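You operate a simulated robot arm through the tools that you are given. There is no shell and no other tool. Be economical: measure what you need, move in short steps, check, and stop when the job is done.

You run a simulated two-armed robot. Do the job below in one go: nothing can be reset, and whatever is moved stays where it is left.

Task
Pick up the blue brush with one hand, pass it to the other hand and put it on the fourth board from the bottom of the side rack.
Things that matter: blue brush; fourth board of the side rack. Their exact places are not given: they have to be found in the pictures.

It is judged by the outcome, as a careful person would: the job done as asked, and still so three seconds after it is handed in. It fails if anything else is knocked over, pushed out of place, dropped, spilled or broken.

Robot
Two 7-joint arms with two-finger parallel grippers on one trunk, on a base that drives. Base frame: it is fixed to the floor where the robot stands at the start and does not move with it; the origin is under the middle of the robot, x ahead of it, y to its left, z up; the surface under the hand at the start is at about z = 0.86. Readings come in m, degrees, newtons and seconds.
The left shoulder is at the start at [0.07, 0.134, 1.176], the right one opposite. With the tool pointing down near the work surface each hand reaches from about 0.1 to 0.64 m from the robot's upright axis, wherever it stands, measured 20 degrees to its own side. Places, roughly: fourth board of the side rack [-0.8, -4.7, 1.3]. Payload 1.57 kg a hand.
The tool frame of a hand sits at the grasp point between the pads (the TCP): z along the fingers, y along the line on which they close. The tips reach 0.03 m beyond it. The gripper opens to 0.08 m. The fingers are 0.017 m wide and 0.012 m thick; the gripper's body (0.04 by 0.082 m) begins 0.08 m behind the TCP.
Orientation is that of the tool frame in the base frame, as a unit quaternion [w, x, y, z]. With the fingers straight down and closing along the base's y, the tool's x points along the base's -x, its y along +y and its z along -z.

Tools
- The arms move only by the tool apply_moves. It takes "left_motion", "right_motion" or both (then of equal length, played together; a hand with none holds still); each is a list that holds one entry, the list of rows, each a list of 7 numbers: the shift along the base's x, y, z in m, then the turn, a rotation vector about the base's x, y, z in degrees, then the finger opening in m, from 0 to 0.08. In form: [[[x, y, z, wx, wy, wz, gripper], ...]]. A call has 1 to 20 rows; each row shifts and turns the commanded pose from where the row before left it. Rows are played at 5 a second. More than 0.05 m and 8.6 degrees between two rows, or a gripper value outside its range, and nothing of the call is played. A pose out of reach is approached as far as the arm can. The call stops where the force on the tool passes 40 N (or 10 N more than at its start, if that is more) or the arm is blocked; 0.2 s more then pass. Each finger travels about 0.153 m/s and halts on what it meets, pressing with about 28 N; the grip force reading is that of the motor and also rises with nothing between the fingers. The clock runs only during rows and for 0.2 s after the last one: add rows that do not move to give the fingers time. The reply holds the time, the measured pose of the TCP, the force on the tool along the base axes, the opening and the grip force, in the units named above and with some noise, with the torque about the TCP (base axes, N m) and any sound that the robot's microphone picked up, and new pictures: "pictures" is both (left out), scene, wrist or none (wrist: the cameras of the hands that moved).
- Cameras (640 x 400 px; columns grow to the right, rows downward): "scene" is now at [0.1285, 0.0221, 1.3931]; the picture's right is [0.26, -0.97, 0.00], its down [-0.67, -0.18, -0.72] and it looks along [0.69, 0.19, -0.70] (base axes); focal length 274 px, centre (320, 200). "left" rides on the left gripper at [0.072, 0.006, -0.122] in its tool frame; the picture's right is [-0.09, 1.00, 0.00], its down [-0.84, -0.08, -0.54] and it looks along [-0.54, -0.05, 0.84] (tool axes); focal length 238 px, centre (320, 200). "right" rides on the right gripper at [0.072, -0.007, -0.122] in its tool frame; the picture's right is [0.09, 1.00, 0.00], its down [-0.84, 0.08, -0.54] and it looks along [-0.54, 0.05, 0.84] (tool axes); focal length 238 px, centre (320, 200).
- raise_lower(by): slides the trunk up (or, below 0, down) by that many m; the arms and the scene camera ride with it, the base frame stays. It gives what a move gives, with no picture.
- roll_base(legs): drives the robot by 1 to 6 legs, each [ahead, left, turn to the left] in m, m and degrees, along the robot's own axes; the way and the turn of a leg run together, so that a leg with both is an arc; at most 1.5 m and 180 degrees a leg. The arms and the cameras ride along, it lands a little off, and it stops where it bumps. It gives what a move gives, and a new picture of the scene camera.
- pan_tilt(pan, tilt): turns the head with the scene camera to pan (to the left, within 86 degrees either way) and tilt (down, from -29 to 69), counted from straight ahead of the robot. It gives what a move gives, and a new picture of the scene camera.
- pixel_to_xyz(camera, pixels): for up to 12 pixels [column, row] of the newest picture of that camera ("zoom" is the newest enlarged one), the place [x, y, z] in the base frame of the surface seen there, good to about 0.002 m. The clock stands still meanwhile.
- zoom(camera, box): a new picture of the part [left, top, right, bottom] of that camera's present view, enlarged. The clock stands still meanwhile.
- close_job(): hands the job in; it is judged then, once.

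Work in short steps. Measure before you move; look again where a grasp or a placing could have gone wrong, and mend it. You have 80 turns and 260 pictures in all, those below and enlarged ones among them. Open the grippers and draw the arms clear of the work before you hand the job in, unless the task says otherwise; then end with one line.

The tools are called after ">>>" by a JSON object that holds its "method" and its "body". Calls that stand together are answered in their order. apply_moves: Moves the arms, as the interface text tells. Its arguments: {"type":"object","properties":{"left_motion":{"type":"array","items":{"type":"array","items":{"type":"array","items":{"type":"number"}}}},"right_motion":{"type":"array","items":{"type":"array","items":{"type":"array","items":{"type":"number"}}}},"pictures":{"type":"string","enum":["both","scene","wrist","none"]}},"required":[]} The other tools are called the same way: raise_lower (by) slides the trunk up or down; roll_base (legs) drives the base; pan_tilt (pan, tilt) turns the head that bears the scene camera; pixel_to_xyz (camera, pixels) gives the place of the surface under pixels of a picture; zoom (camera, box) takes an enlarged picture of a part of a camera's view; close_job () hands the job in.

At the start:

```text
time: 0.0
left_tcp_pos: [0.4364, 0.319, 1.1141]
left_ee_rot: [0.0, 0.0, 1.0, -0.001]
left_wrist_force: [-0.7, -0.1, -0.3]
left_torque: [-0.01, -0.01, 0.01]
left_gripper_width: 0.08
left_grasp_force: 0.0
right_tcp_pos: [0.4851, -0.1092, 1.1036]
right_ee_rot: [0.0, 0.0, 1.0, 0.0]
right_wrist_force: [0.4, 0.7, 0.6]
right_torque: [-0.01, 0.04, -0.01]
right_gripper_width: 0.0801
right_grasp_force: 0.1
trunk travel left (down, up): [-0.75, 0.19]
robot x, y, heading: [-0.0004, 0.002, 0.1]
head pan, tilt: [15.1, 44.3]
```

scene: 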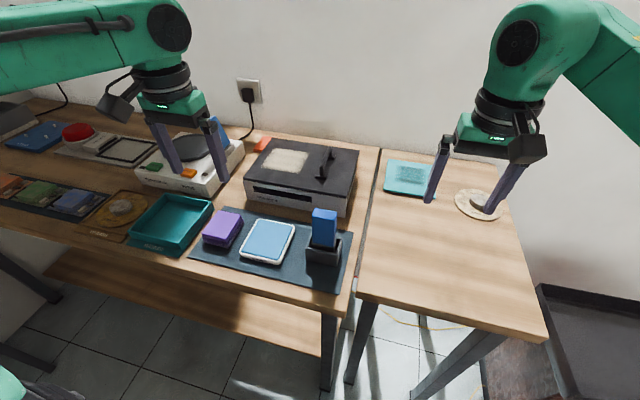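
right: 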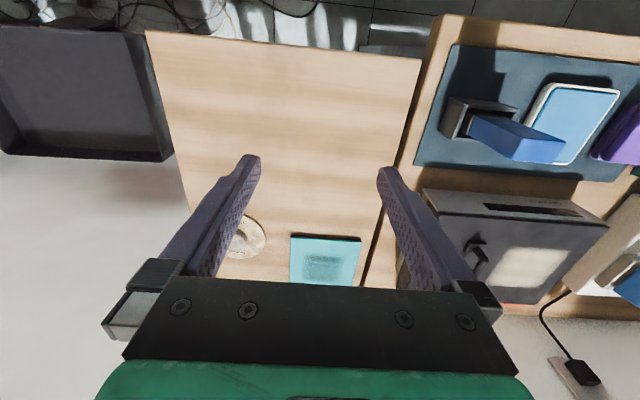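
left: 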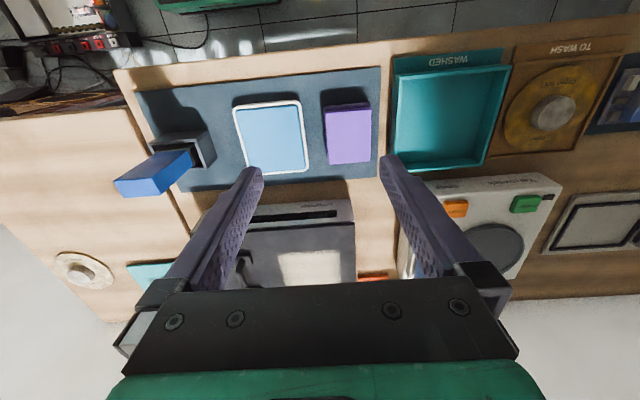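

The scene shows a blue block standing in a holder at about (323,228), which may be the brush. I zoom in to identify it.

>>> {"method": "zoom", "body": {"camera": "scene", "box": [180, 180, 380, 305]}}

>>> {"method": "zoom", "body": {"camera": "scene", "box": [0, 90, 240, 240]}}

>>> {"method": "zoom", "body": {"camera": "left", "box": [100, 60, 400, 247]}}

```text
3.20 times, centred on (280, 242) of scene
```

zoom: 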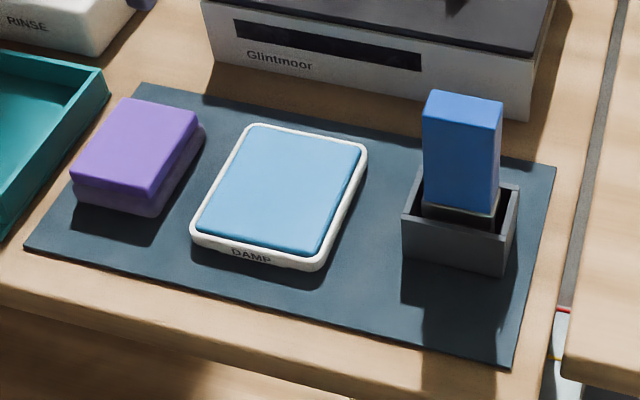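

```text
2.67 times, centred on (120, 165) of scene
```

zoom: 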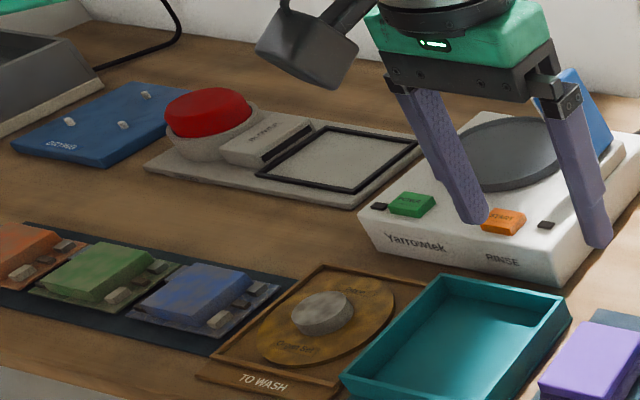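

```text
2.13 times, centred on (250, 154) of left
```

zoom: 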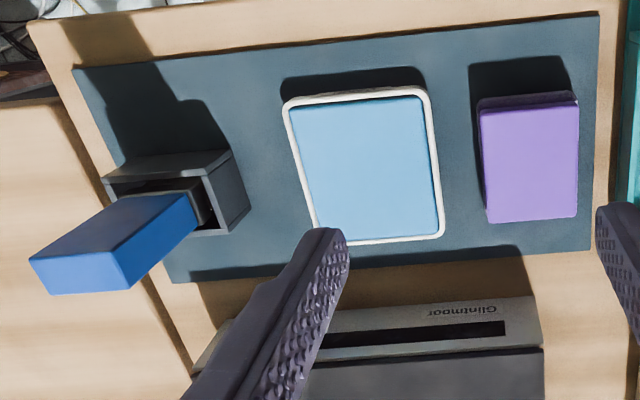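

The blue block in the holder has a pale, bristle-like lower part, but there are other blue items on the left. I'll look around before deciding.

>>> {"method": "pan_tilt", "body": {"pan": 65, "tilt": 40}}

>>> {"method": "pan_tilt", "body": {"pan": -80, "tilt": 10}}

>>> {"method": "pan_tilt", "body": {"pan": -35, "tilt": 40}}

```text
time: 1.2
left_tcp_pos: [0.4359, 0.3186, 1.1128]
left_ee_rot: [0.0, 0.0, 1.0, 0.0]
left_wrist_force: [-0.1, -0.1, -0.6]
left_torque: [0.03, -0.01, -0.02]
left_gripper_width: 0.08
left_grasp_force: 0.0
right_tcp_pos: [0.4849, -0.1099, 1.1032]
right_ee_rot: [0.0, 0.0, 1.0, 0.0]
right_wrist_force: [-0.5, -0.3, 0.4]
right_torque: [0.05, 0.0, -0.03]
right_gripper_width: 0.0802
right_grasp_force: 0.0
trunk travel left (down, up): [-0.75, 0.19]
robot x, y, heading: [0.0027, 0.0025, -0.4]
head pan, tilt: [65.0, 40.0]
```

scene: 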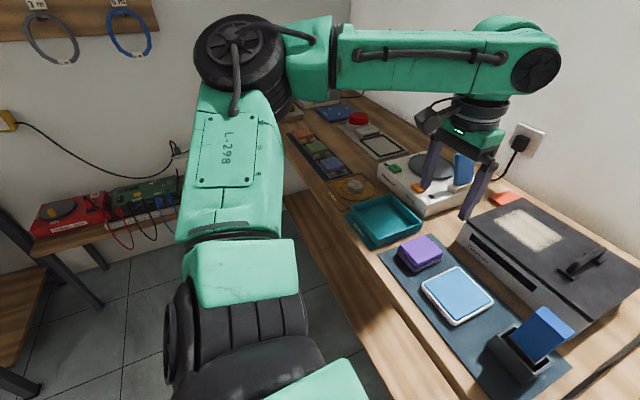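

```text
time: 3.5
left_tcp_pos: [0.4359, 0.3175, 1.1139]
left_ee_rot: [0.001, 0.0, 1.0, 0.0]
left_wrist_force: [0.0, -0.5, 0.5]
left_torque: [-0.02, 0.0, -0.01]
left_gripper_width: 0.0798
left_grasp_force: 0.1
right_tcp_pos: [0.4838, -0.1105, 1.1041]
right_ee_rot: [0.0, 0.0, 1.0, 0.0]
right_wrist_force: [-0.1, -0.1, -1.2]
right_torque: [0.0, 0.01, 0.0]
right_gripper_width: 0.0799
right_grasp_force: 0.0
trunk travel left (down, up): [-0.75, 0.19]
robot x, y, heading: [-0.0, 0.0024, 0.0]
head pan, tilt: [-80.0, 10.0]
```

scene: 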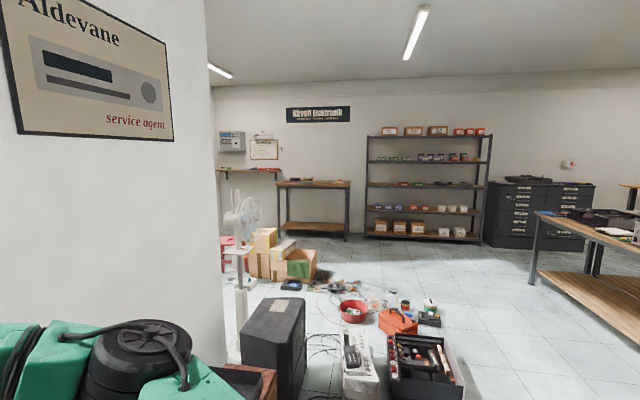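

```text
time: 4.6
left_tcp_pos: [0.4355, 0.3177, 1.1138]
left_ee_rot: [0.0, 0.0, 1.0, 0.001]
left_wrist_force: [-0.1, 0.4, -0.6]
left_torque: [0.02, 0.03, -0.02]
left_gripper_width: 0.0799
left_grasp_force: 0.1
right_tcp_pos: [0.4847, -0.1103, 1.1041]
right_ee_rot: [0.0, 0.0, 1.0, 0.001]
right_wrist_force: [0.2, 0.3, -0.1]
right_torque: [-0.02, -0.02, 0.02]
right_gripper_width: 0.0798
right_grasp_force: 0.1
trunk travel left (down, up): [-0.75, 0.19]
robot x, y, heading: [0.0006, 0.0017, 0.0]
head pan, tilt: [-35.0, 40.0]
```

scene: 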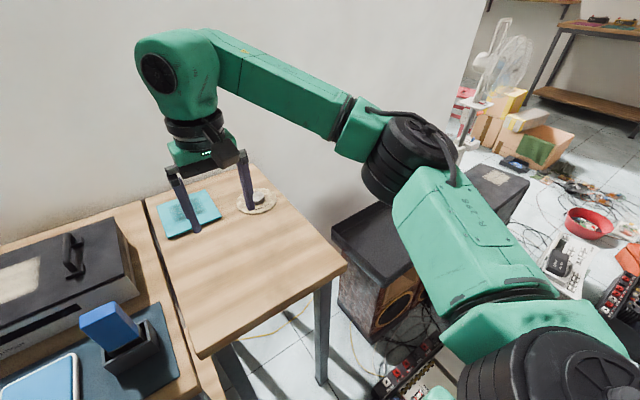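

The brush is the blue block in the holder; the rack with five boards is off to the right, and its fourth board is at row ~160 in that view. Now I measure the brush.

>>> {"method": "pan_tilt", "body": {"pan": 15, "tilt": 44}}

>>> {"method": "zoom", "body": {"camera": "scene", "box": [280, 190, 376, 250]}}

```text
time: 5.8
left_tcp_pos: [0.4358, 0.3189, 1.113]
left_ee_rot: [0.0, 0.0, 1.0, 0.0]
left_wrist_force: [-0.2, 0.1, -0.5]
left_torque: [-0.01, 0.02, -0.02]
left_gripper_width: 0.0801
left_grasp_force: 0.0
right_tcp_pos: [0.4856, -0.1095, 1.103]
right_ee_rot: [0.001, 0.001, 1.0, 0.0]
right_wrist_force: [0.0, 0.2, 0.6]
right_torque: [-0.01, 0.0, -0.01]
right_gripper_width: 0.0801
right_grasp_force: 0.0
trunk travel left (down, up): [-0.75, 0.19]
robot x, y, heading: [-0.0004, 0.0008, 0.1]
head pan, tilt: [15.0, 44.0]
```

scene: 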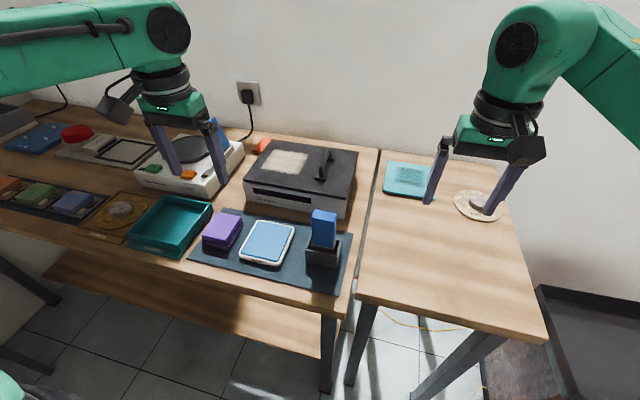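

```text
6.67 times, centred on (328, 220) of scene
```

zoom: 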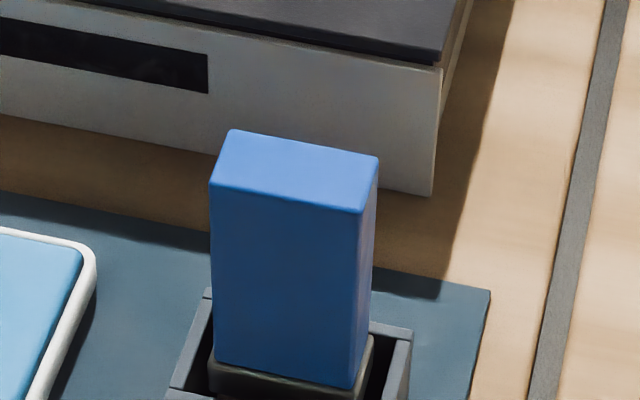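

I measure the brush's top corners and front face, along with the holder's rim.

>>> {"method": "pixel_to_xyz", "body": {"camera": "zoom", "pixels": [[233, 136], [374, 162], [358, 208], [216, 183], [295, 170], [285, 270], [220, 350], [345, 375], [290, 378], [200, 330], [400, 340], [368, 240]]}}

>>> {"method": "zoom", "body": {"camera": "scene", "box": [284, 210, 364, 300]}}

```text
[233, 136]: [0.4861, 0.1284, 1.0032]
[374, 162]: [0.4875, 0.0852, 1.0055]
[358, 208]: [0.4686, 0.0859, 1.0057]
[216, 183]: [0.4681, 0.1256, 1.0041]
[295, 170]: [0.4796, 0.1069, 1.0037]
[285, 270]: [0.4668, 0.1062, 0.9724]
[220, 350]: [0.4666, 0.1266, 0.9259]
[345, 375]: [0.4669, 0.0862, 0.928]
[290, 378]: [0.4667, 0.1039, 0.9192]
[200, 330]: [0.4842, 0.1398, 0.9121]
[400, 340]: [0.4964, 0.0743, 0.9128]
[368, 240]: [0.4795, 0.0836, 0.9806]
```

```text
4.44 times, centred on (324, 255) of scene
```

zoom: 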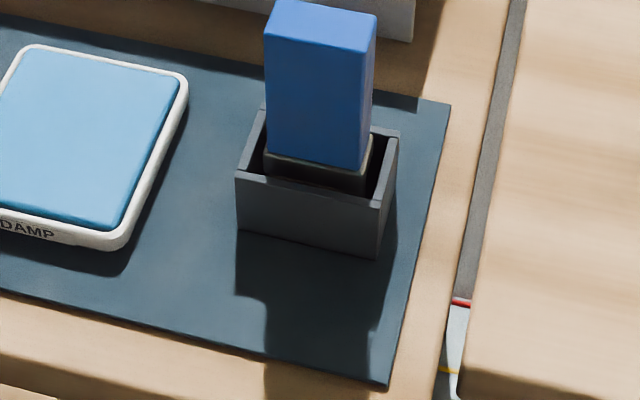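

The brush spans x 0.466–0.488 and y 0.084–0.128, with its top at z 1.004; the holder rim is at 0.912. I bring the left hand above it, yawed 90° to close across the thin side, and move the right hand aside.

>>> {"method": "apply_moves", "body": {"left_motion": [[[0.0038, -0.0194, 0, 0, 0, 8.182, 0.08], [0.0038, -0.0194, 0, 0, 0, 8.182, 0.08], [0.0038, -0.0194, 0, 0, 0, 8.182, 0.08], [0.0038, -0.0194, 0, 0, 0, 8.182, 0.08], [0.0038, -0.0194, 0, 0, 0, 8.182, 0.08], [0.0038, -0.0194, 0, 0, 0, 8.182, 0.08], [0.0038, -0.0194, 0, 0, 0, 8.182, 0.08], [0.0038, -0.0194, 0, 0, 0, 8.182, 0.08], [0.0038, -0.0194, 0, 0, 0, 8.182, 0.08], [0.0038, -0.0194, 0, 0, 0, 8.182, 0.08], [0.0038, -0.0194, 0, 0, 0, 8.182, 0.08], [0, 0, 0, 0, 0, 0, 0.08]]], "right_motion": [[[0, -0.01, 0, 0, 0, 0, 0.08], [0, -0.01, 0, 0, 0, 0, 0.08], [0, -0.01, 0, 0, 0, 0, 0.08], [0, -0.01, 0, 0, 0, 0, 0.08], [0, -0.01, 0, 0, 0, 0, 0.08], [0, -0.01, 0, 0, 0, 0, 0.08], [0, -0.01, 0, 0, 0, 0, 0.08], [0, -0.01, 0, 0, 0, 0, 0.08], [0, -0.01, 0, 0, 0, 0, 0.08], [0, -0.01, 0, 0, 0, 0, 0.08], [0, -0.01, 0, 0, 0, 0, 0.08], [0, 0, 0, 0, 0, 0, 0.08]]]}}

```text
time: 8.4
left_tcp_pos: [0.4773, 0.1063, 1.1143]
left_ee_rot: [0.0, 0.709, -0.705, 0.0]
left_wrist_force: [0.2, 0.3, -0.1]
left_torque: [-0.01, -0.04, -0.05]
left_gripper_width: 0.0802
left_grasp_force: 0.0
right_tcp_pos: [0.485, -0.2199, 1.1039]
right_ee_rot: [0.0, 0.0, 1.0, 0.0]
right_wrist_force: [-0.4, -0.2, 0.8]
right_torque: [0.0, 0.01, 0.0]
right_gripper_width: 0.0799
right_grasp_force: 0.0
trunk travel left (down, up): [-0.75, 0.19]
robot x, y, heading: [-0.0018, 0.0007, 0.1]
head pan, tilt: [15.0, 44.0]
```

scene: 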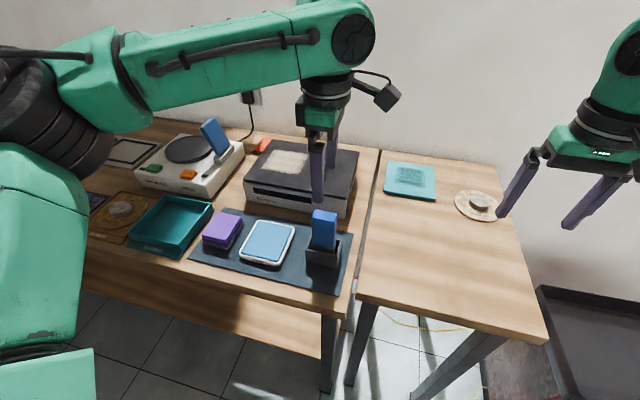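
right: 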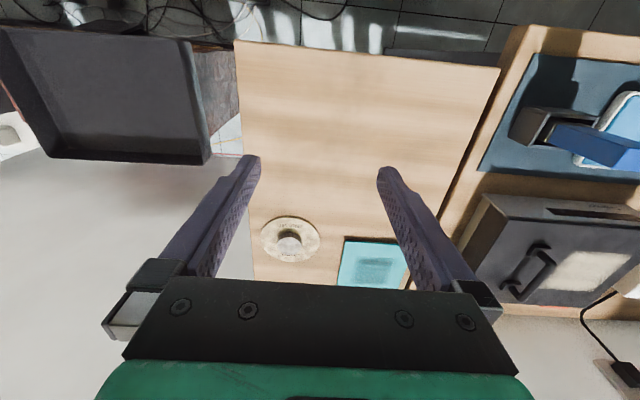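
left: 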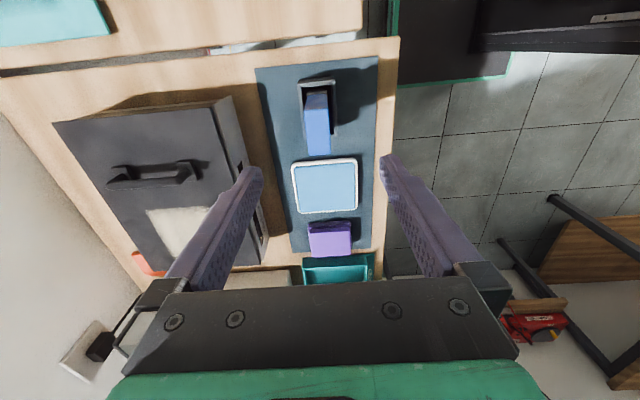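

The left hand is aligned above the brush. Before descending, I check the blue thing on the white machine at (213,135) and measure the grey machine's height and front edge for finger clearance.

>>> {"method": "zoom", "body": {"camera": "scene", "box": [130, 105, 260, 200]}}

>>> {"method": "pixel_to_xyz", "body": {"camera": "scene", "pixels": [[340, 200], [345, 185], [300, 190], [260, 182], [348, 212], [322, 213]]}}

```text
4.21 times, centred on (195, 152) of scene
```

zoom: 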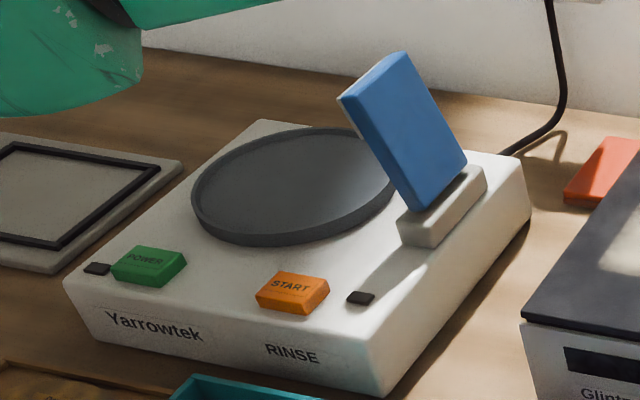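

```text
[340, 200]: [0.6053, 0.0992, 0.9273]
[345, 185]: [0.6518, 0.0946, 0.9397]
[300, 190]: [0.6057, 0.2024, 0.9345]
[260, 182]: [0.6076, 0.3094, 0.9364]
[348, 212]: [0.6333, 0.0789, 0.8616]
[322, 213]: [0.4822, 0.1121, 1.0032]
```

That blue part is an arm fixed to the rinsing machine, so the brush is the one in the holder. The grey machine starts at x≈0.605 and is clear, so I descend to TCP z ≈ 0.968.

>>> {"method": "apply_moves", "body": {"left_motion": [[[0, 0, -0.036, 0, 0, 0, 0.08], [0, 0, -0.036, 0, 0, 0, 0.08], [0, 0, -0.036, 0, 0, 0, 0.08], [0, 0, -0.02, 0, 0, 0, 0.08], [0, 0, -0.018, 0, 0, 0, 0.08], [0, 0, 0, 0, 0, 0, 0.08]]]}}

>>> {"method": "zoom", "body": {"camera": "scene", "box": [264, 165, 384, 285]}}

```text
time: 9.8
left_tcp_pos: [0.4767, 0.1051, 0.9686]
left_ee_rot: [0.0, 0.707, -0.707, 0.002]
left_wrist_force: [0.3, 0.6, 0.1]
left_torque: [0.01, 0.02, -0.01]
left_gripper_width: 0.0803
left_grasp_force: 0.1
right_tcp_pos: [0.4845, -0.2215, 1.1046]
right_ee_rot: [0.0, 0.0, 1.0, 0.001]
right_wrist_force: [0.5, 0.1, -0.5]
right_torque: [0.0, 0.0, 0.03]
right_gripper_width: 0.0799
right_grasp_force: 0.0
trunk travel left (down, up): [-0.75, 0.19]
robot x, y, heading: [-0.0033, -0.0002, -0.1]
head pan, tilt: [15.0, 44.0]
```

scene: 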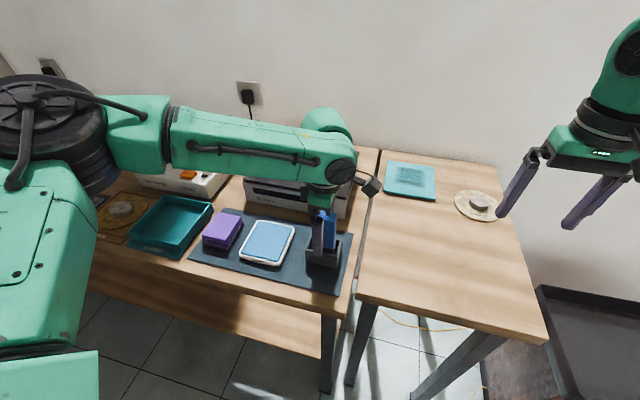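
left: 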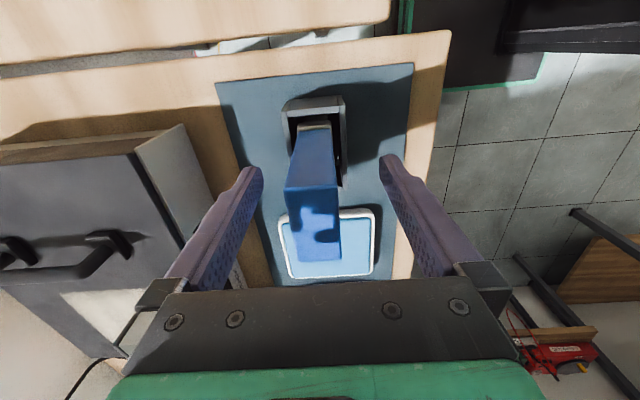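

```text
3.33 times, centred on (324, 225) of scene
```

zoom: 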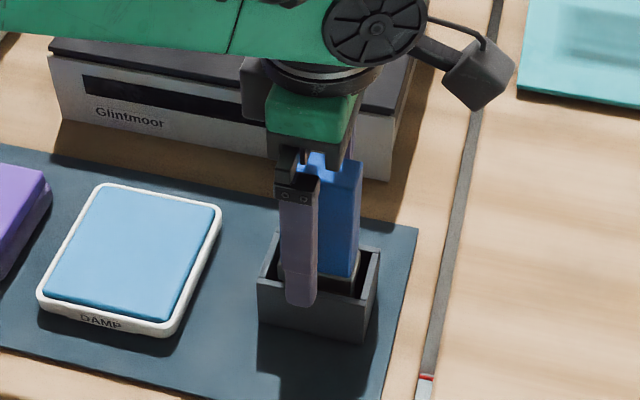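

The fingers straddle the brush in both views. I close with dwell rows.

>>> {"method": "apply_moves", "body": {"left_motion": [[[0, 0, 0, 0, 0, 0, 0.05], [0, 0, 0, 0, 0, 0, 0.03], [0, 0, 0, 0, 0, 0, 0.0], [0, 0, 0, 0, 0, 0, 0.0], [0, 0, 0, 0, 0, 0, 0.0]]], "pictures": "wrist"}}

```text
time: 11.0
left_tcp_pos: [0.4767, 0.1059, 0.9697]
left_ee_rot: [-0.001, -0.707, 0.707, -0.002]
left_wrist_force: [0.2, 0.3, 1.0]
left_torque: [0.0, -0.02, -0.02]
left_gripper_width: 0.0234
left_grasp_force: 27.9
right_tcp_pos: [0.484, -0.22, 1.1039]
right_ee_rot: [0.0, 0.0, 1.0, 0.0]
right_wrist_force: [0.2, -0.2, -0.1]
right_torque: [0.0, 0.0, 0.01]
right_gripper_width: 0.0799
right_grasp_force: 0.0
trunk travel left (down, up): [-0.75, 0.19]
robot x, y, heading: [-0.0005, 0.0019, 0.1]
head pan, tilt: [15.0, 44.0]
```

left: 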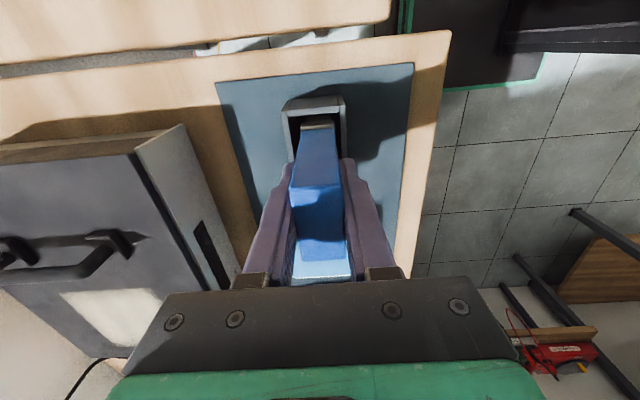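

The brush is gripped at 0.023 m. I lift slowly at first, straight up by 0.20 m in total.

>>> {"method": "apply_moves", "body": {"left_motion": [[[0, 0, 0.01, 0, 0, 0, 0.0], [0, 0, 0.02, 0, 0, 0, 0.0], [0, 0, 0.03, 0, 0, 0, 0.0], [0, 0, 0.03, 0, 0, 0, 0.0], [0, 0, 0.03, 0, 0, 0, 0.0], [0, 0, 0.03, 0, 0, 0, 0.0], [0, 0, 0.03, 0, 0, 0, 0.0], [0, 0, 0.02, 0, 0, 0, 0.0]]]}}

```text
time: 12.8
left_tcp_pos: [0.4687, 0.116, 1.1685]
left_ee_rot: [0.001, 0.709, -0.705, 0.001]
left_wrist_force: [-0.4, -0.2, -0.1]
left_torque: [-0.03, -0.01, -0.01]
left_gripper_width: 0.0235
left_grasp_force: 27.6
left hand out of reach, approached as far as the arm can: row 7, 8
right_tcp_pos: [0.4841, -0.2202, 1.1053]
right_ee_rot: [0.001, 0.0, 1.0, 0.0]
right_wrist_force: [-0.4, 0.4, 0.3]
right_torque: [0.02, 0.0, 0.0]
right_gripper_width: 0.0802
right_grasp_force: 0.1
trunk travel left (down, up): [-0.75, 0.19]
robot x, y, heading: [0.0018, 0.0007, 0.0]
head pan, tilt: [15.0, 44.0]
```

scene: 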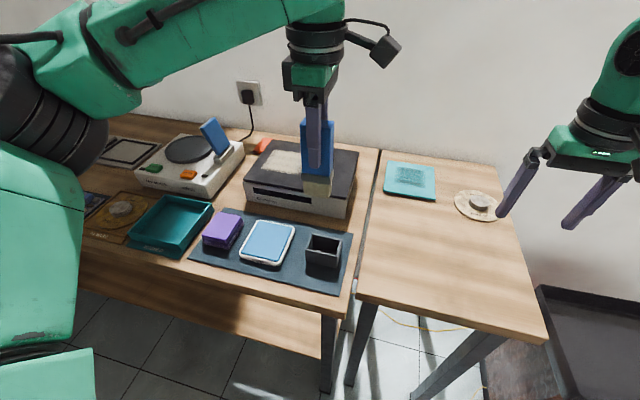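
left: 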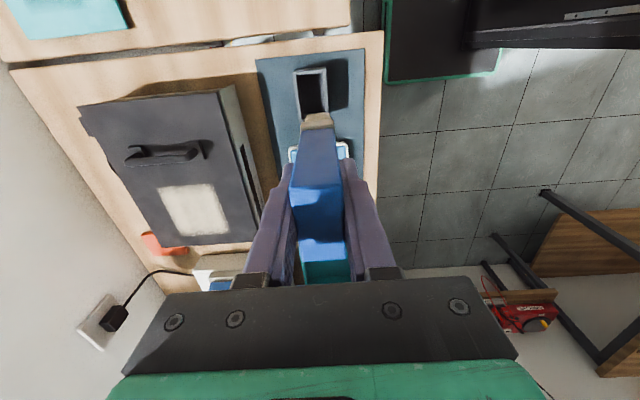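

The brush is out, with its light bristle end visible at (317,187). I look to both sides to see whether I can back away from the table.

>>> {"method": "zoom", "body": {"camera": "scene", "box": [270, 80, 370, 220]}}

>>> {"method": "pixel_to_xyz", "body": {"camera": "scene", "pixels": [[310, 196], [325, 196], [307, 172], [327, 172], [305, 125], [317, 185]]}}

>>> {"method": "pan_tilt", "body": {"pan": -86, "tilt": 30}}

>>> {"method": "pan_tilt", "body": {"pan": 86, "tilt": 30}}

```text
2.86 times, centred on (320, 150) of scene
```

zoom: 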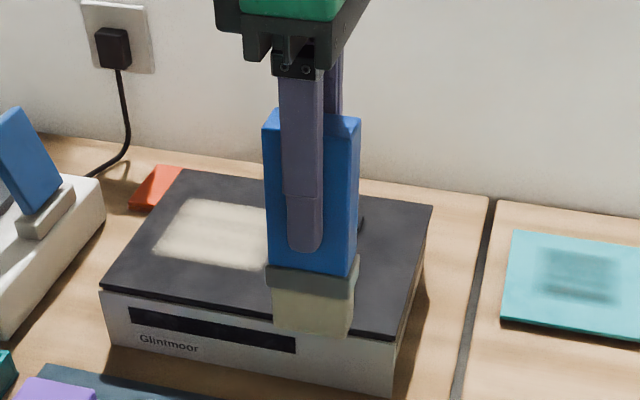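

```text
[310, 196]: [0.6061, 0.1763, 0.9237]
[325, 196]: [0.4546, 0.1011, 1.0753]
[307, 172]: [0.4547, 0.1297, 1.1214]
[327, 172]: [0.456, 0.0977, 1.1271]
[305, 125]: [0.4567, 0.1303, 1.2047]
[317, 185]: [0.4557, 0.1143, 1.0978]
```

```text
time: 14.5
left_tcp_pos: [0.4687, 0.1138, 1.1677]
left_ee_rot: [0.001, 0.708, -0.706, 0.001]
left_wrist_force: [0.2, 0.1, -0.5]
left_torque: [0.01, 0.0, 0.01]
left_gripper_width: 0.0233
left_grasp_force: 27.9
right_tcp_pos: [0.4846, -0.22, 1.1045]
right_ee_rot: [-0.001, -0.001, 1.0, 0.0]
right_wrist_force: [0.1, 0.0, 0.9]
right_torque: [0.0, 0.02, 0.02]
right_gripper_width: 0.0799
right_grasp_force: 0.1
trunk travel left (down, up): [-0.75, 0.19]
robot x, y, heading: [0.0012, -0.0021, -0.1]
head pan, tilt: [-85.9, 30.0]
```

scene: 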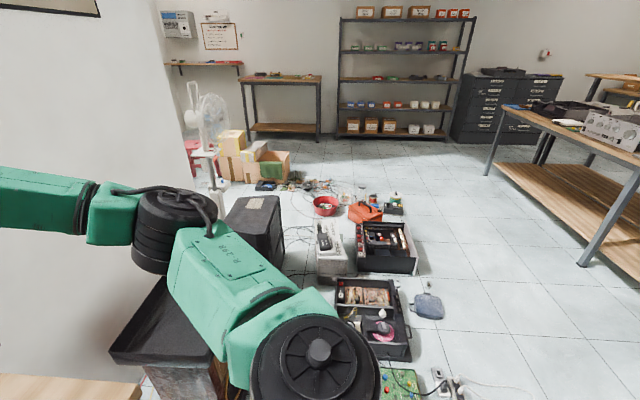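

```text
time: 17.1
left_tcp_pos: [0.4688, 0.1145, 1.1677]
left_ee_rot: [0.001, 0.709, -0.706, 0.0]
left_wrist_force: [-0.5, 0.0, -0.9]
left_torque: [0.01, -0.03, -0.01]
left_gripper_width: 0.0235
left_grasp_force: 27.8
right_tcp_pos: [0.4851, -0.22, 1.1043]
right_ee_rot: [0.0, -0.001, 1.0, 0.0]
right_wrist_force: [0.3, -1.0, 0.3]
right_torque: [-0.02, -0.01, -0.03]
right_gripper_width: 0.0798
right_grasp_force: 0.0
trunk travel left (down, up): [-0.75, 0.19]
robot x, y, heading: [0.0043, 0.0023, 0.1]
head pan, tilt: [85.9, 30.0]
```

scene: 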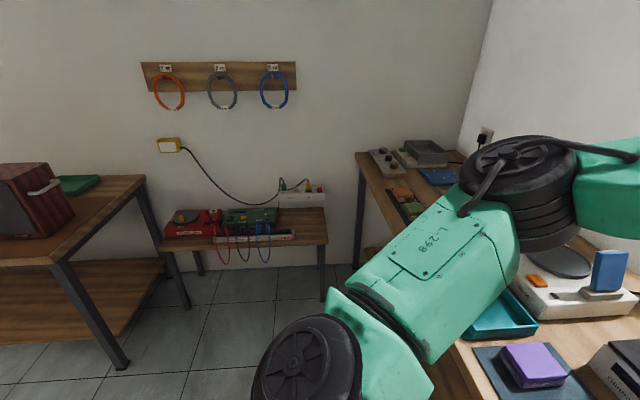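

The way right is cluttered, with a clear aisle at about columns 430–560. I measure the clutter, benches and rack from the rightward view.

>>> {"method": "pan_tilt", "body": {"pan": -86, "tilt": 30}}

>>> {"method": "pixel_to_xyz", "body": {"camera": "scene", "pixels": [[443, 312], [410, 358], [417, 270], [455, 385], [403, 205], [583, 263], [488, 172], [345, 135], [460, 138], [420, 128], [480, 142], [500, 395]]}}

>>> {"method": "zoom", "body": {"camera": "scene", "box": [320, 0, 500, 150]}}

```text
time: 19.7
left_tcp_pos: [0.4674, 0.1165, 1.1666]
left_ee_rot: [0.001, 0.708, -0.706, 0.001]
left_wrist_force: [-0.3, 0.3, 0.0]
left_torque: [0.02, -0.03, 0.04]
left_gripper_width: 0.0234
left_grasp_force: 28.5
right_tcp_pos: [0.4851, -0.2209, 1.1043]
right_ee_rot: [0.0, 0.0, 1.0, 0.0]
right_wrist_force: [0.3, 0.0, -1.3]
right_torque: [0.0, -0.01, 0.02]
right_gripper_width: 0.0801
right_grasp_force: 0.1
trunk travel left (down, up): [-0.75, 0.19]
robot x, y, heading: [-0.0003, -0.0013, 0.3]
head pan, tilt: [-85.9, 30.0]
```

scene: 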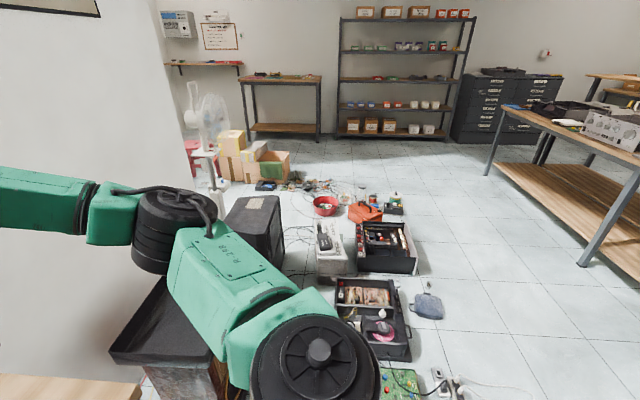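

```text
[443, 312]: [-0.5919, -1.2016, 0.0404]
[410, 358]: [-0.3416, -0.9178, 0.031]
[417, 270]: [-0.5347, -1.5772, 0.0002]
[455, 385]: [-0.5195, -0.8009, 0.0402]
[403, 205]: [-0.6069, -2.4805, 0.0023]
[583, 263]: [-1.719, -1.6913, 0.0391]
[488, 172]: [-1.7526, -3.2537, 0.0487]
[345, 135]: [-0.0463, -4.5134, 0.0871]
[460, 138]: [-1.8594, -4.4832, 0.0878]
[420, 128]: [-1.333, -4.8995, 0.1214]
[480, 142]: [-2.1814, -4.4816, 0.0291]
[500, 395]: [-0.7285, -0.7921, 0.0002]
```

```text
2.67 times, centred on (410, 75) of scene
```

zoom: 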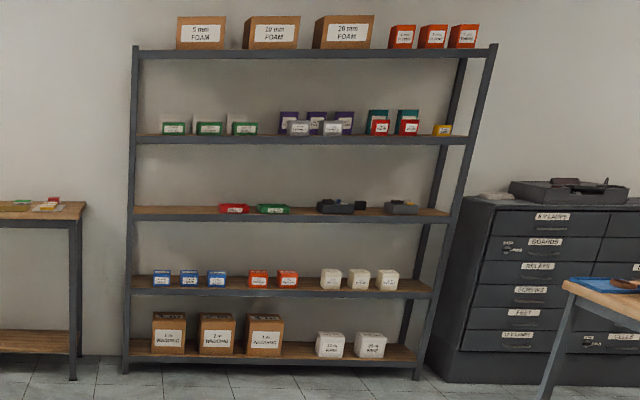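

The aisle runs between clutter (x > −0.66) and a bench (x < −1.72), centred near x ≈ −1.2. I back up 0.35 m for room to do the handover, then look left-rear for obstacles.

>>> {"method": "roll_base", "body": {"legs": [[-0.35, 0, 0]]}}

>>> {"method": "pan_tilt", "body": {"pan": 86, "tilt": 35}}

>>> {"method": "pixel_to_xyz", "body": {"camera": "scene", "pixels": [[60, 200], [20, 260], [100, 300], [10, 300], [60, 340], [10, 380]]}}

```text
time: 22.0
left_tcp_pos: [0.1175, 0.1145, 1.1671]
left_ee_rot: [-0.002, -0.707, 0.707, 0.0]
left_wrist_force: [0.7, -0.3, -1.3]
left_torque: [0.02, 0.03, 0.04]
left_gripper_width: 0.0234
left_grasp_force: 27.7
right_tcp_pos: [0.1319, -0.2209, 1.1028]
right_ee_rot: [-0.001, 0.001, 1.0, -0.001]
right_wrist_force: [0.7, -0.2, 0.2]
right_torque: [-0.01, -0.01, -0.04]
right_gripper_width: 0.08
right_grasp_force: 0.0
trunk travel left (down, up): [-0.75, 0.19]
robot x, y, heading: [-0.3518, -0.0011, -0.2]
head pan, tilt: [-85.9, 30.0]
```

scene: 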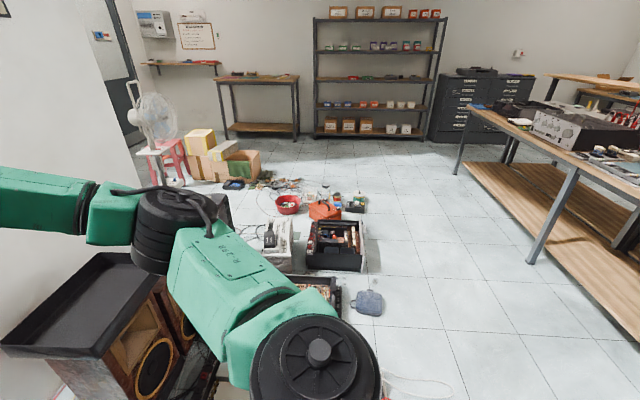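

```text
time: 24.6
left_tcp_pos: [0.1164, 0.1157, 1.168]
left_ee_rot: [0.002, 0.707, -0.707, 0.001]
left_wrist_force: [-0.2, 0.4, -0.9]
left_torque: [0.01, 0.01, -0.02]
left_gripper_width: 0.0235
left_grasp_force: 27.9
right_tcp_pos: [0.131, -0.2222, 1.1041]
right_ee_rot: [0.0, 0.002, 1.0, 0.0]
right_wrist_force: [0.9, 0.8, -0.8]
right_torque: [-0.01, -0.03, -0.01]
right_gripper_width: 0.0803
right_grasp_force: 0.0
trunk travel left (down, up): [-0.75, 0.19]
robot x, y, heading: [-0.3541, -0.0015, -0.1]
head pan, tilt: [85.9, 35.0]
```

scene: 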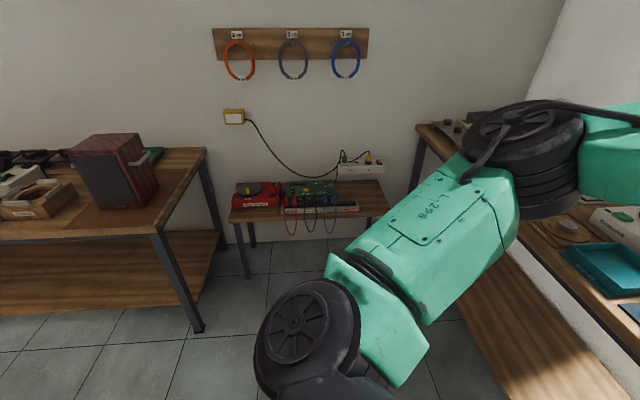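

```text
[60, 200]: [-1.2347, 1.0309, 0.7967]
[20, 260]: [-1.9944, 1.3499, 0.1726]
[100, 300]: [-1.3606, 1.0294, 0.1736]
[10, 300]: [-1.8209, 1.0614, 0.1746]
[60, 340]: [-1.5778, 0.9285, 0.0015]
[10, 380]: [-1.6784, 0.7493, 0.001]
```

The area behind is clear (left bench at y > 1.0). I turn the head back and rotate the hands to face each other: left pointing −y with the brush, right pointing +y, TCPs about 0.25 m apart.

>>> {"method": "pan_tilt", "body": {"pan": 0, "tilt": 40}}

>>> {"method": "apply_moves", "body": {"left_motion": [[[-0.0043, -0.006, -0.0062, -8.182, 0, 0, 0], [-0.0043, -0.006, -0.0062, -8.182, 0, 0, 0], [-0.0043, -0.006, -0.0062, -8.182, 0, 0, 0], [-0.0043, -0.006, -0.0062, -8.182, 0, 0, 0], [-0.0043, -0.006, -0.0062, -8.182, 0, 0, 0], [-0.0043, -0.006, -0.0062, -8.182, 0, 0, 0], [-0.0043, -0.006, -0.0062, -8.182, 0, 0, 0], [-0.0043, -0.006, -0.0062, -8.182, 0, 0, 0], [-0.0043, -0.006, -0.0062, -8.182, 0, 0, 0], [-0.0043, -0.006, -0.0062, -8.182, 0, 0, 0], [-0.0043, -0.006, -0.0062, -8.182, 0, 0, 0], [0, 0, 0, 0, 0, 0, 0]]], "right_motion": [[[-0.0055, 0.002, 0, 8.182, 0, 0, 0.08], [-0.0055, 0.002, 0, 8.182, 0, 0, 0.08], [-0.0055, 0.002, 0, 8.182, 0, 0, 0.08], [-0.0055, 0.002, 0, 8.182, 0, 0, 0.08], [-0.0055, 0.002, 0, 8.182, 0, 0, 0.08], [-0.0055, 0.002, 0, 8.182, 0, 0, 0.08], [-0.0055, 0.002, 0, 8.182, 0, 0, 0.08], [-0.0055, 0.002, 0, 8.182, 0, 0, 0.08], [-0.0055, 0.002, 0, 8.182, 0, 0, 0.08], [-0.0055, 0.002, 0, 8.182, 0, 0, 0.08], [-0.0055, 0.002, 0, 8.182, 0, 0, 0.08], [0, 0, 0, 0, 0, 0, 0.08]]]}}

```text
time: 26.2
left_tcp_pos: [0.1168, 0.1142, 1.1681]
left_ee_rot: [0.001, 0.707, -0.707, 0.001]
left_wrist_force: [0.2, -0.5, -1.2]
left_torque: [-0.01, 0.0, 0.04]
left_gripper_width: 0.0235
left_grasp_force: 27.8
right_tcp_pos: [0.1315, -0.221, 1.1043]
right_ee_rot: [0.0, 0.002, 1.0, 0.0]
right_wrist_force: [0.4, 0.2, 0.0]
right_torque: [0.01, -0.01, -0.02]
right_gripper_width: 0.0801
right_grasp_force: 0.1
trunk travel left (down, up): [-0.75, 0.19]
robot x, y, heading: [-0.3522, -0.0011, -0.4]
head pan, tilt: [0.0, 40.0]
```

scene: 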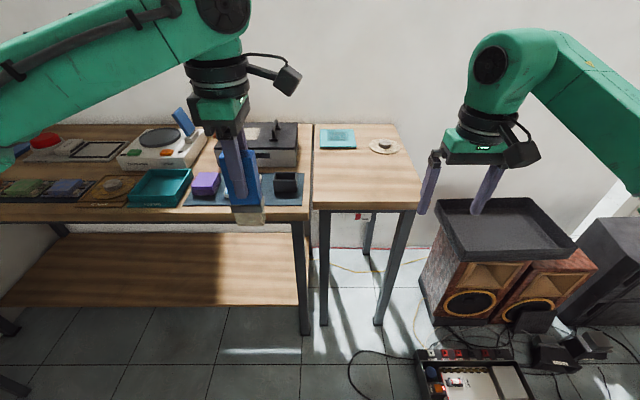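

```text
time: 28.8
left_tcp_pos: [0.0502, 0.0583, 1.1239]
left_ee_rot: [0.422, 0.568, -0.558, 0.434]
left_wrist_force: [0.3, -0.1, -0.4]
left_torque: [0.01, -0.01, 0.0]
left_gripper_width: 0.0233
left_grasp_force: 27.7
left hand out of reach, approached as far as the arm can: row 9, 10, 11
right_tcp_pos: [0.0725, -0.1989, 1.1032]
right_ee_rot: [-0.002, 0.001, 0.707, 0.707]
right_wrist_force: [-0.3, -0.9, 0.7]
right_torque: [0.01, 0.01, 0.01]
right_gripper_width: 0.08
right_grasp_force: 0.1
trunk travel left (down, up): [-0.75, 0.19]
robot x, y, heading: [-0.3524, -0.0008, -0.2]
head pan, tilt: [0.0, 40.0]
```

scene: 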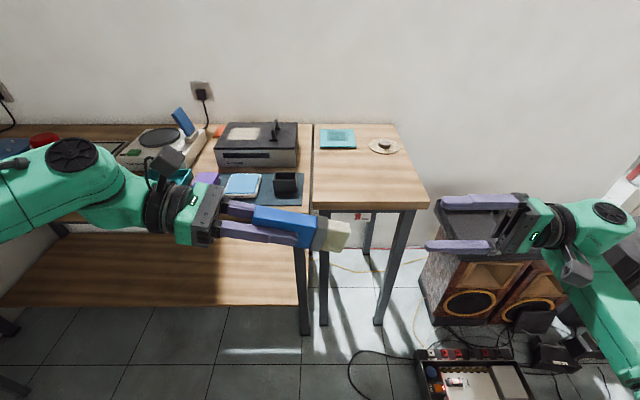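
right: 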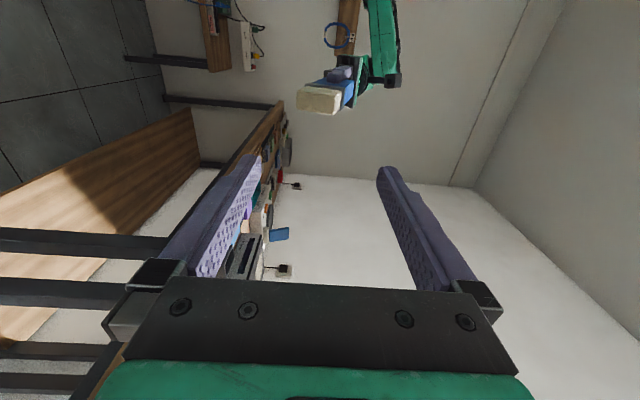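
left: 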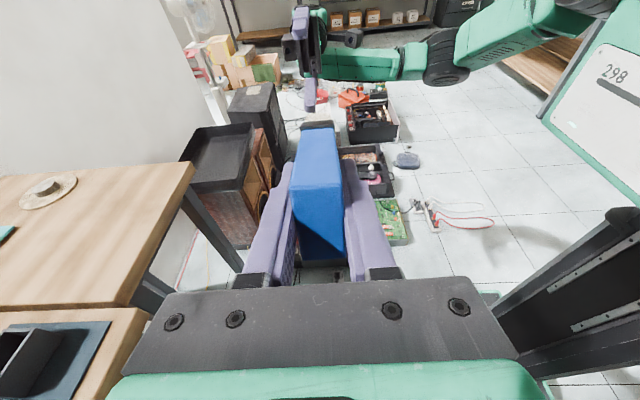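

The left hand stopped about 15.5° short of horizontal (tool axis ≈ [0.02, −0.96, −0.27]). I'll match that with the right hand, so I measure the brush points first.

>>> {"method": "zoom", "body": {"camera": "scene", "box": [200, 180, 370, 270]}}

>>> {"method": "pixel_to_xyz", "body": {"camera": "scene", "pixels": [[285, 222], [310, 231], [316, 216], [311, 246], [348, 224], [342, 249], [335, 236], [256, 209], [322, 233]]}}

```text
3.76 times, centred on (285, 225) of scene
```

zoom: 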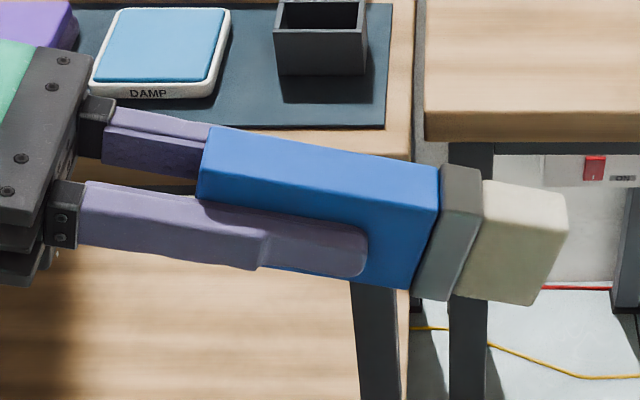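

```text
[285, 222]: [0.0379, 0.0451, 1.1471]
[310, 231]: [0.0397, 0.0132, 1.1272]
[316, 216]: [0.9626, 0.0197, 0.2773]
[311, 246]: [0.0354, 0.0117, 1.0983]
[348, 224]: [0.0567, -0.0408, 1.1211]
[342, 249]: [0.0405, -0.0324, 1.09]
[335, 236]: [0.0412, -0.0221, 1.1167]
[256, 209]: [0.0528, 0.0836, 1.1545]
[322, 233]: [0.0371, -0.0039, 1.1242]
```

The measurements agree with the axis. I tilt the right hand up 15.5° and line it up on the brush axis, about 0.15 m short of the grasp.

>>> {"method": "apply_moves", "body": {"right_motion": [[[-0.006, 0.0208, -0.0111, 5.2, 0, 0.4, 0.08], [-0.006, 0.0208, -0.0111, 5.2, 0, 0.4, 0.08], [-0.006, 0.0208, -0.0111, 5.1, 0, 0.4, 0.08], [0, 0, 0, 0, 0, 0, 0.08]]]}}

```text
time: 29.8
left_tcp_pos: [0.0499, 0.0593, 1.125]
left_ee_rot: [0.422, 0.568, -0.559, 0.433]
left_wrist_force: [-0.7, -0.4, -0.6]
left_torque: [0.02, 0.04, -0.01]
left_gripper_width: 0.0235
left_grasp_force: 28.2
right_tcp_pos: [0.0526, -0.1357, 1.0694]
right_ee_rot: [-0.008, -0.006, 0.606, 0.795]
right_wrist_force: [-0.3, -0.1, 0.2]
right_torque: [0.05, 0.01, -0.04]
right_gripper_width: 0.08
right_grasp_force: 0.1
trunk travel left (down, up): [-0.75, 0.19]
robot x, y, heading: [-0.3533, -0.002, -0.1]
head pan, tilt: [0.0, 40.0]
```

scene: 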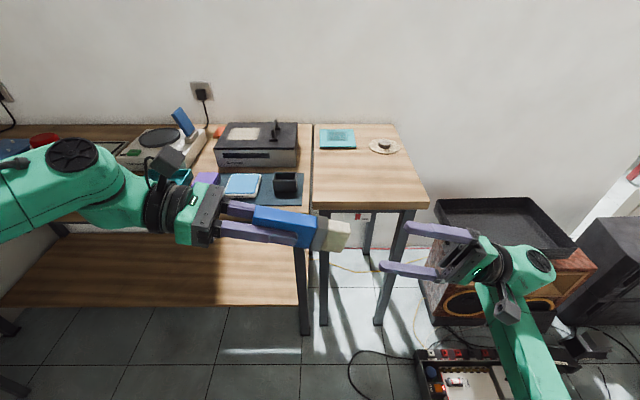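
right: 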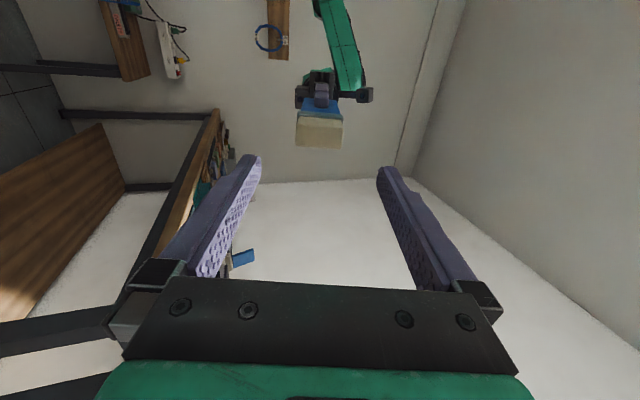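

The brush is centred in the right camera (295–343 around 320) and the axes line up. I advance 0.152 m along the axis.

>>> {"method": "apply_moves", "body": {"right_motion": [[[-0.0003, 0.0293, 0.0083, 0, 0, 0, 0.08], [-0.0003, 0.0293, 0.0083, 0, 0, 0, 0.08], [-0.0003, 0.0293, 0.0083, 0, 0, 0, 0.08], [-0.0003, 0.0293, 0.0083, 0, 0, 0, 0.08], [-0.0003, 0.0293, 0.0083, 0, 0, 0, 0.08], [0, 0, 0, 0, 0, 0, 0.08]]]}}

>>> {"method": "zoom", "body": {"camera": "scene", "box": [210, 175, 450, 305]}}

```text
time: 31.2
left_tcp_pos: [0.0505, 0.0592, 1.1246]
left_ee_rot: [0.422, 0.568, -0.559, 0.433]
left_wrist_force: [0.5, 0.2, -0.8]
left_torque: [0.01, 0.01, -0.01]
left_gripper_width: 0.0235
left_grasp_force: 27.6
right_tcp_pos: [0.052, 0.0093, 1.1123]
right_ee_rot: [-0.008, -0.007, 0.605, 0.796]
right_wrist_force: [0.7, -0.3, -0.1]
right_torque: [0.03, 0.0, -0.01]
right_gripper_width: 0.0801
right_grasp_force: 0.1
trunk travel left (down, up): [-0.75, 0.19]
robot x, y, heading: [-0.3526, 0.001, -0.3]
head pan, tilt: [0.0, 40.0]
```

scene: 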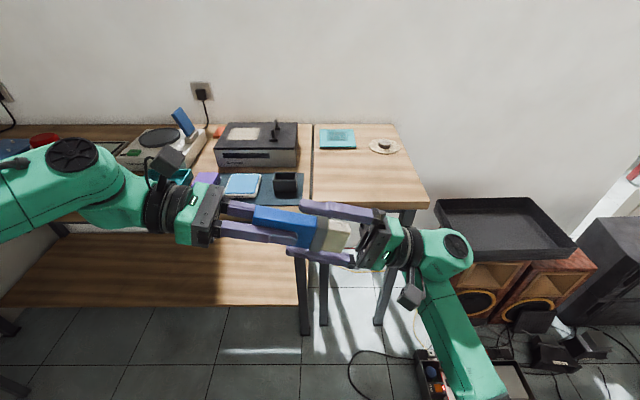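
right: 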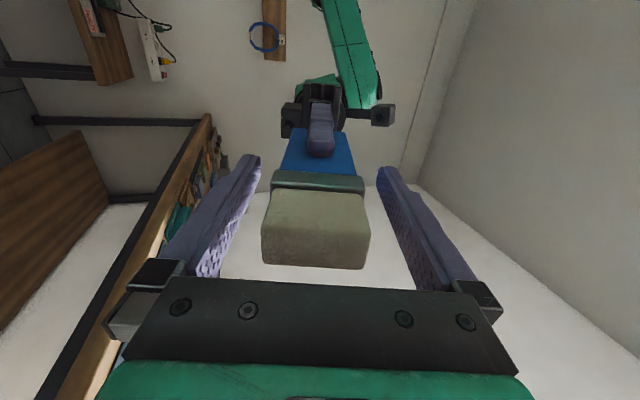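

```text
2.67 times, centred on (330, 240) of scene
```

zoom: 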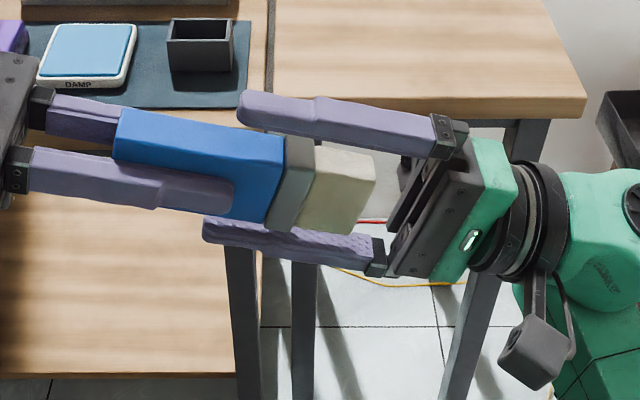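

The right fingers straddle the brush's wide sides symmetrically. I close the right hand while the left keeps holding.

>>> {"method": "apply_moves", "body": {"right_motion": [[[0, 0, 0, 0, 0, 0, 0.06], [0, 0, 0, 0, 0, 0, 0.05], [0, 0, 0, 0, 0, 0, 0.03], [0, 0, 0, 0, 0, 0, 0.0], [0, 0, 0, 0, 0, 0, 0.0]]], "pictures": "none"}}

>>> {"method": "zoom", "body": {"camera": "scene", "box": [210, 175, 450, 305]}}

```text
time: 32.4
left_tcp_pos: [0.0498, 0.0601, 1.1252]
left_ee_rot: [0.422, 0.568, -0.558, 0.434]
left_wrist_force: [-0.4, -5.9, 10.2]
left_torque: [-0.58, 0.0, 0.01]
left_gripper_width: 0.0234
left_grasp_force: 27.3
right_tcp_pos: [0.05, 0.0097, 1.111]
right_ee_rot: [-0.009, -0.005, 0.606, 0.795]
right_wrist_force: [-0.4, 6.3, -10.7]
right_torque: [-0.09, 0.01, -0.01]
right_gripper_width: 0.0495
right_grasp_force: 28.1
trunk travel left (down, up): [-0.75, 0.19]
robot x, y, heading: [-0.3526, 0.0007, -0.2]
head pan, tilt: [0.0, 40.0]
```

```text
2.67 times, centred on (330, 240) of scene
```

zoom: 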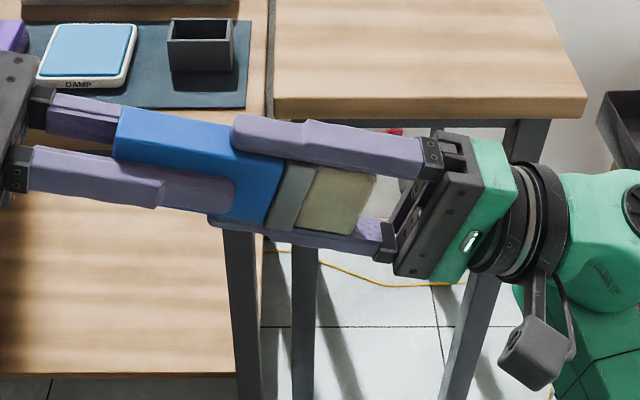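

Both hands hold the brush, the right at 0.0495 m on the ferrule. I open the left and withdraw it along its own axis, away from the brush.

>>> {"method": "apply_moves", "body": {"left_motion": [[[0, 0, 0, 0, 0, 0, 0.03], [0, 0, 0, 0, 0, 0, 0.05], [0, 0, 0, 0, 0, 0, 0.08], [0, 0, 0, 0, 0, 0, 0.08]]], "pictures": "scene"}}

>>> {"method": "zoom", "body": {"camera": "scene", "box": [210, 175, 450, 305]}}

```text
time: 33.4
left_tcp_pos: [0.0501, 0.0594, 1.1257]
left_ee_rot: [0.422, 0.567, -0.559, 0.433]
left_wrist_force: [0.2, -0.2, 0.2]
left_torque: [-0.02, -0.04, 0.04]
left_gripper_width: 0.0798
left_grasp_force: 0.0
right_tcp_pos: [0.0511, 0.0098, 1.1114]
right_ee_rot: [-0.009, -0.006, 0.605, 0.796]
right_wrist_force: [0.1, 0.2, -1.3]
right_torque: [-0.02, 0.02, 0.01]
right_gripper_width: 0.0493
right_grasp_force: 27.8
trunk travel left (down, up): [-0.75, 0.19]
robot x, y, heading: [-0.3541, 0.0043, -0.1]
head pan, tilt: [0.0, 40.0]
```

scene: 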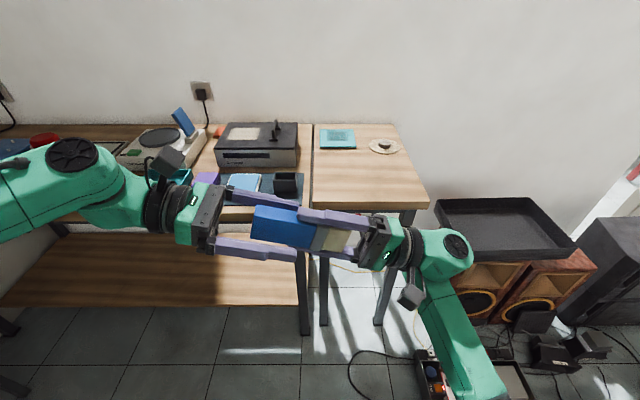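

```text
2.67 times, centred on (330, 240) of scene
```

zoom: 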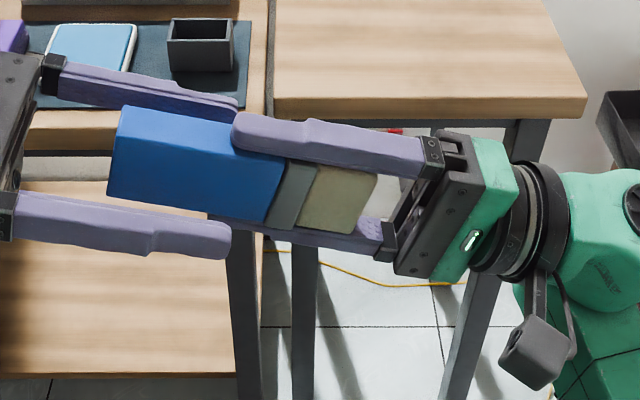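

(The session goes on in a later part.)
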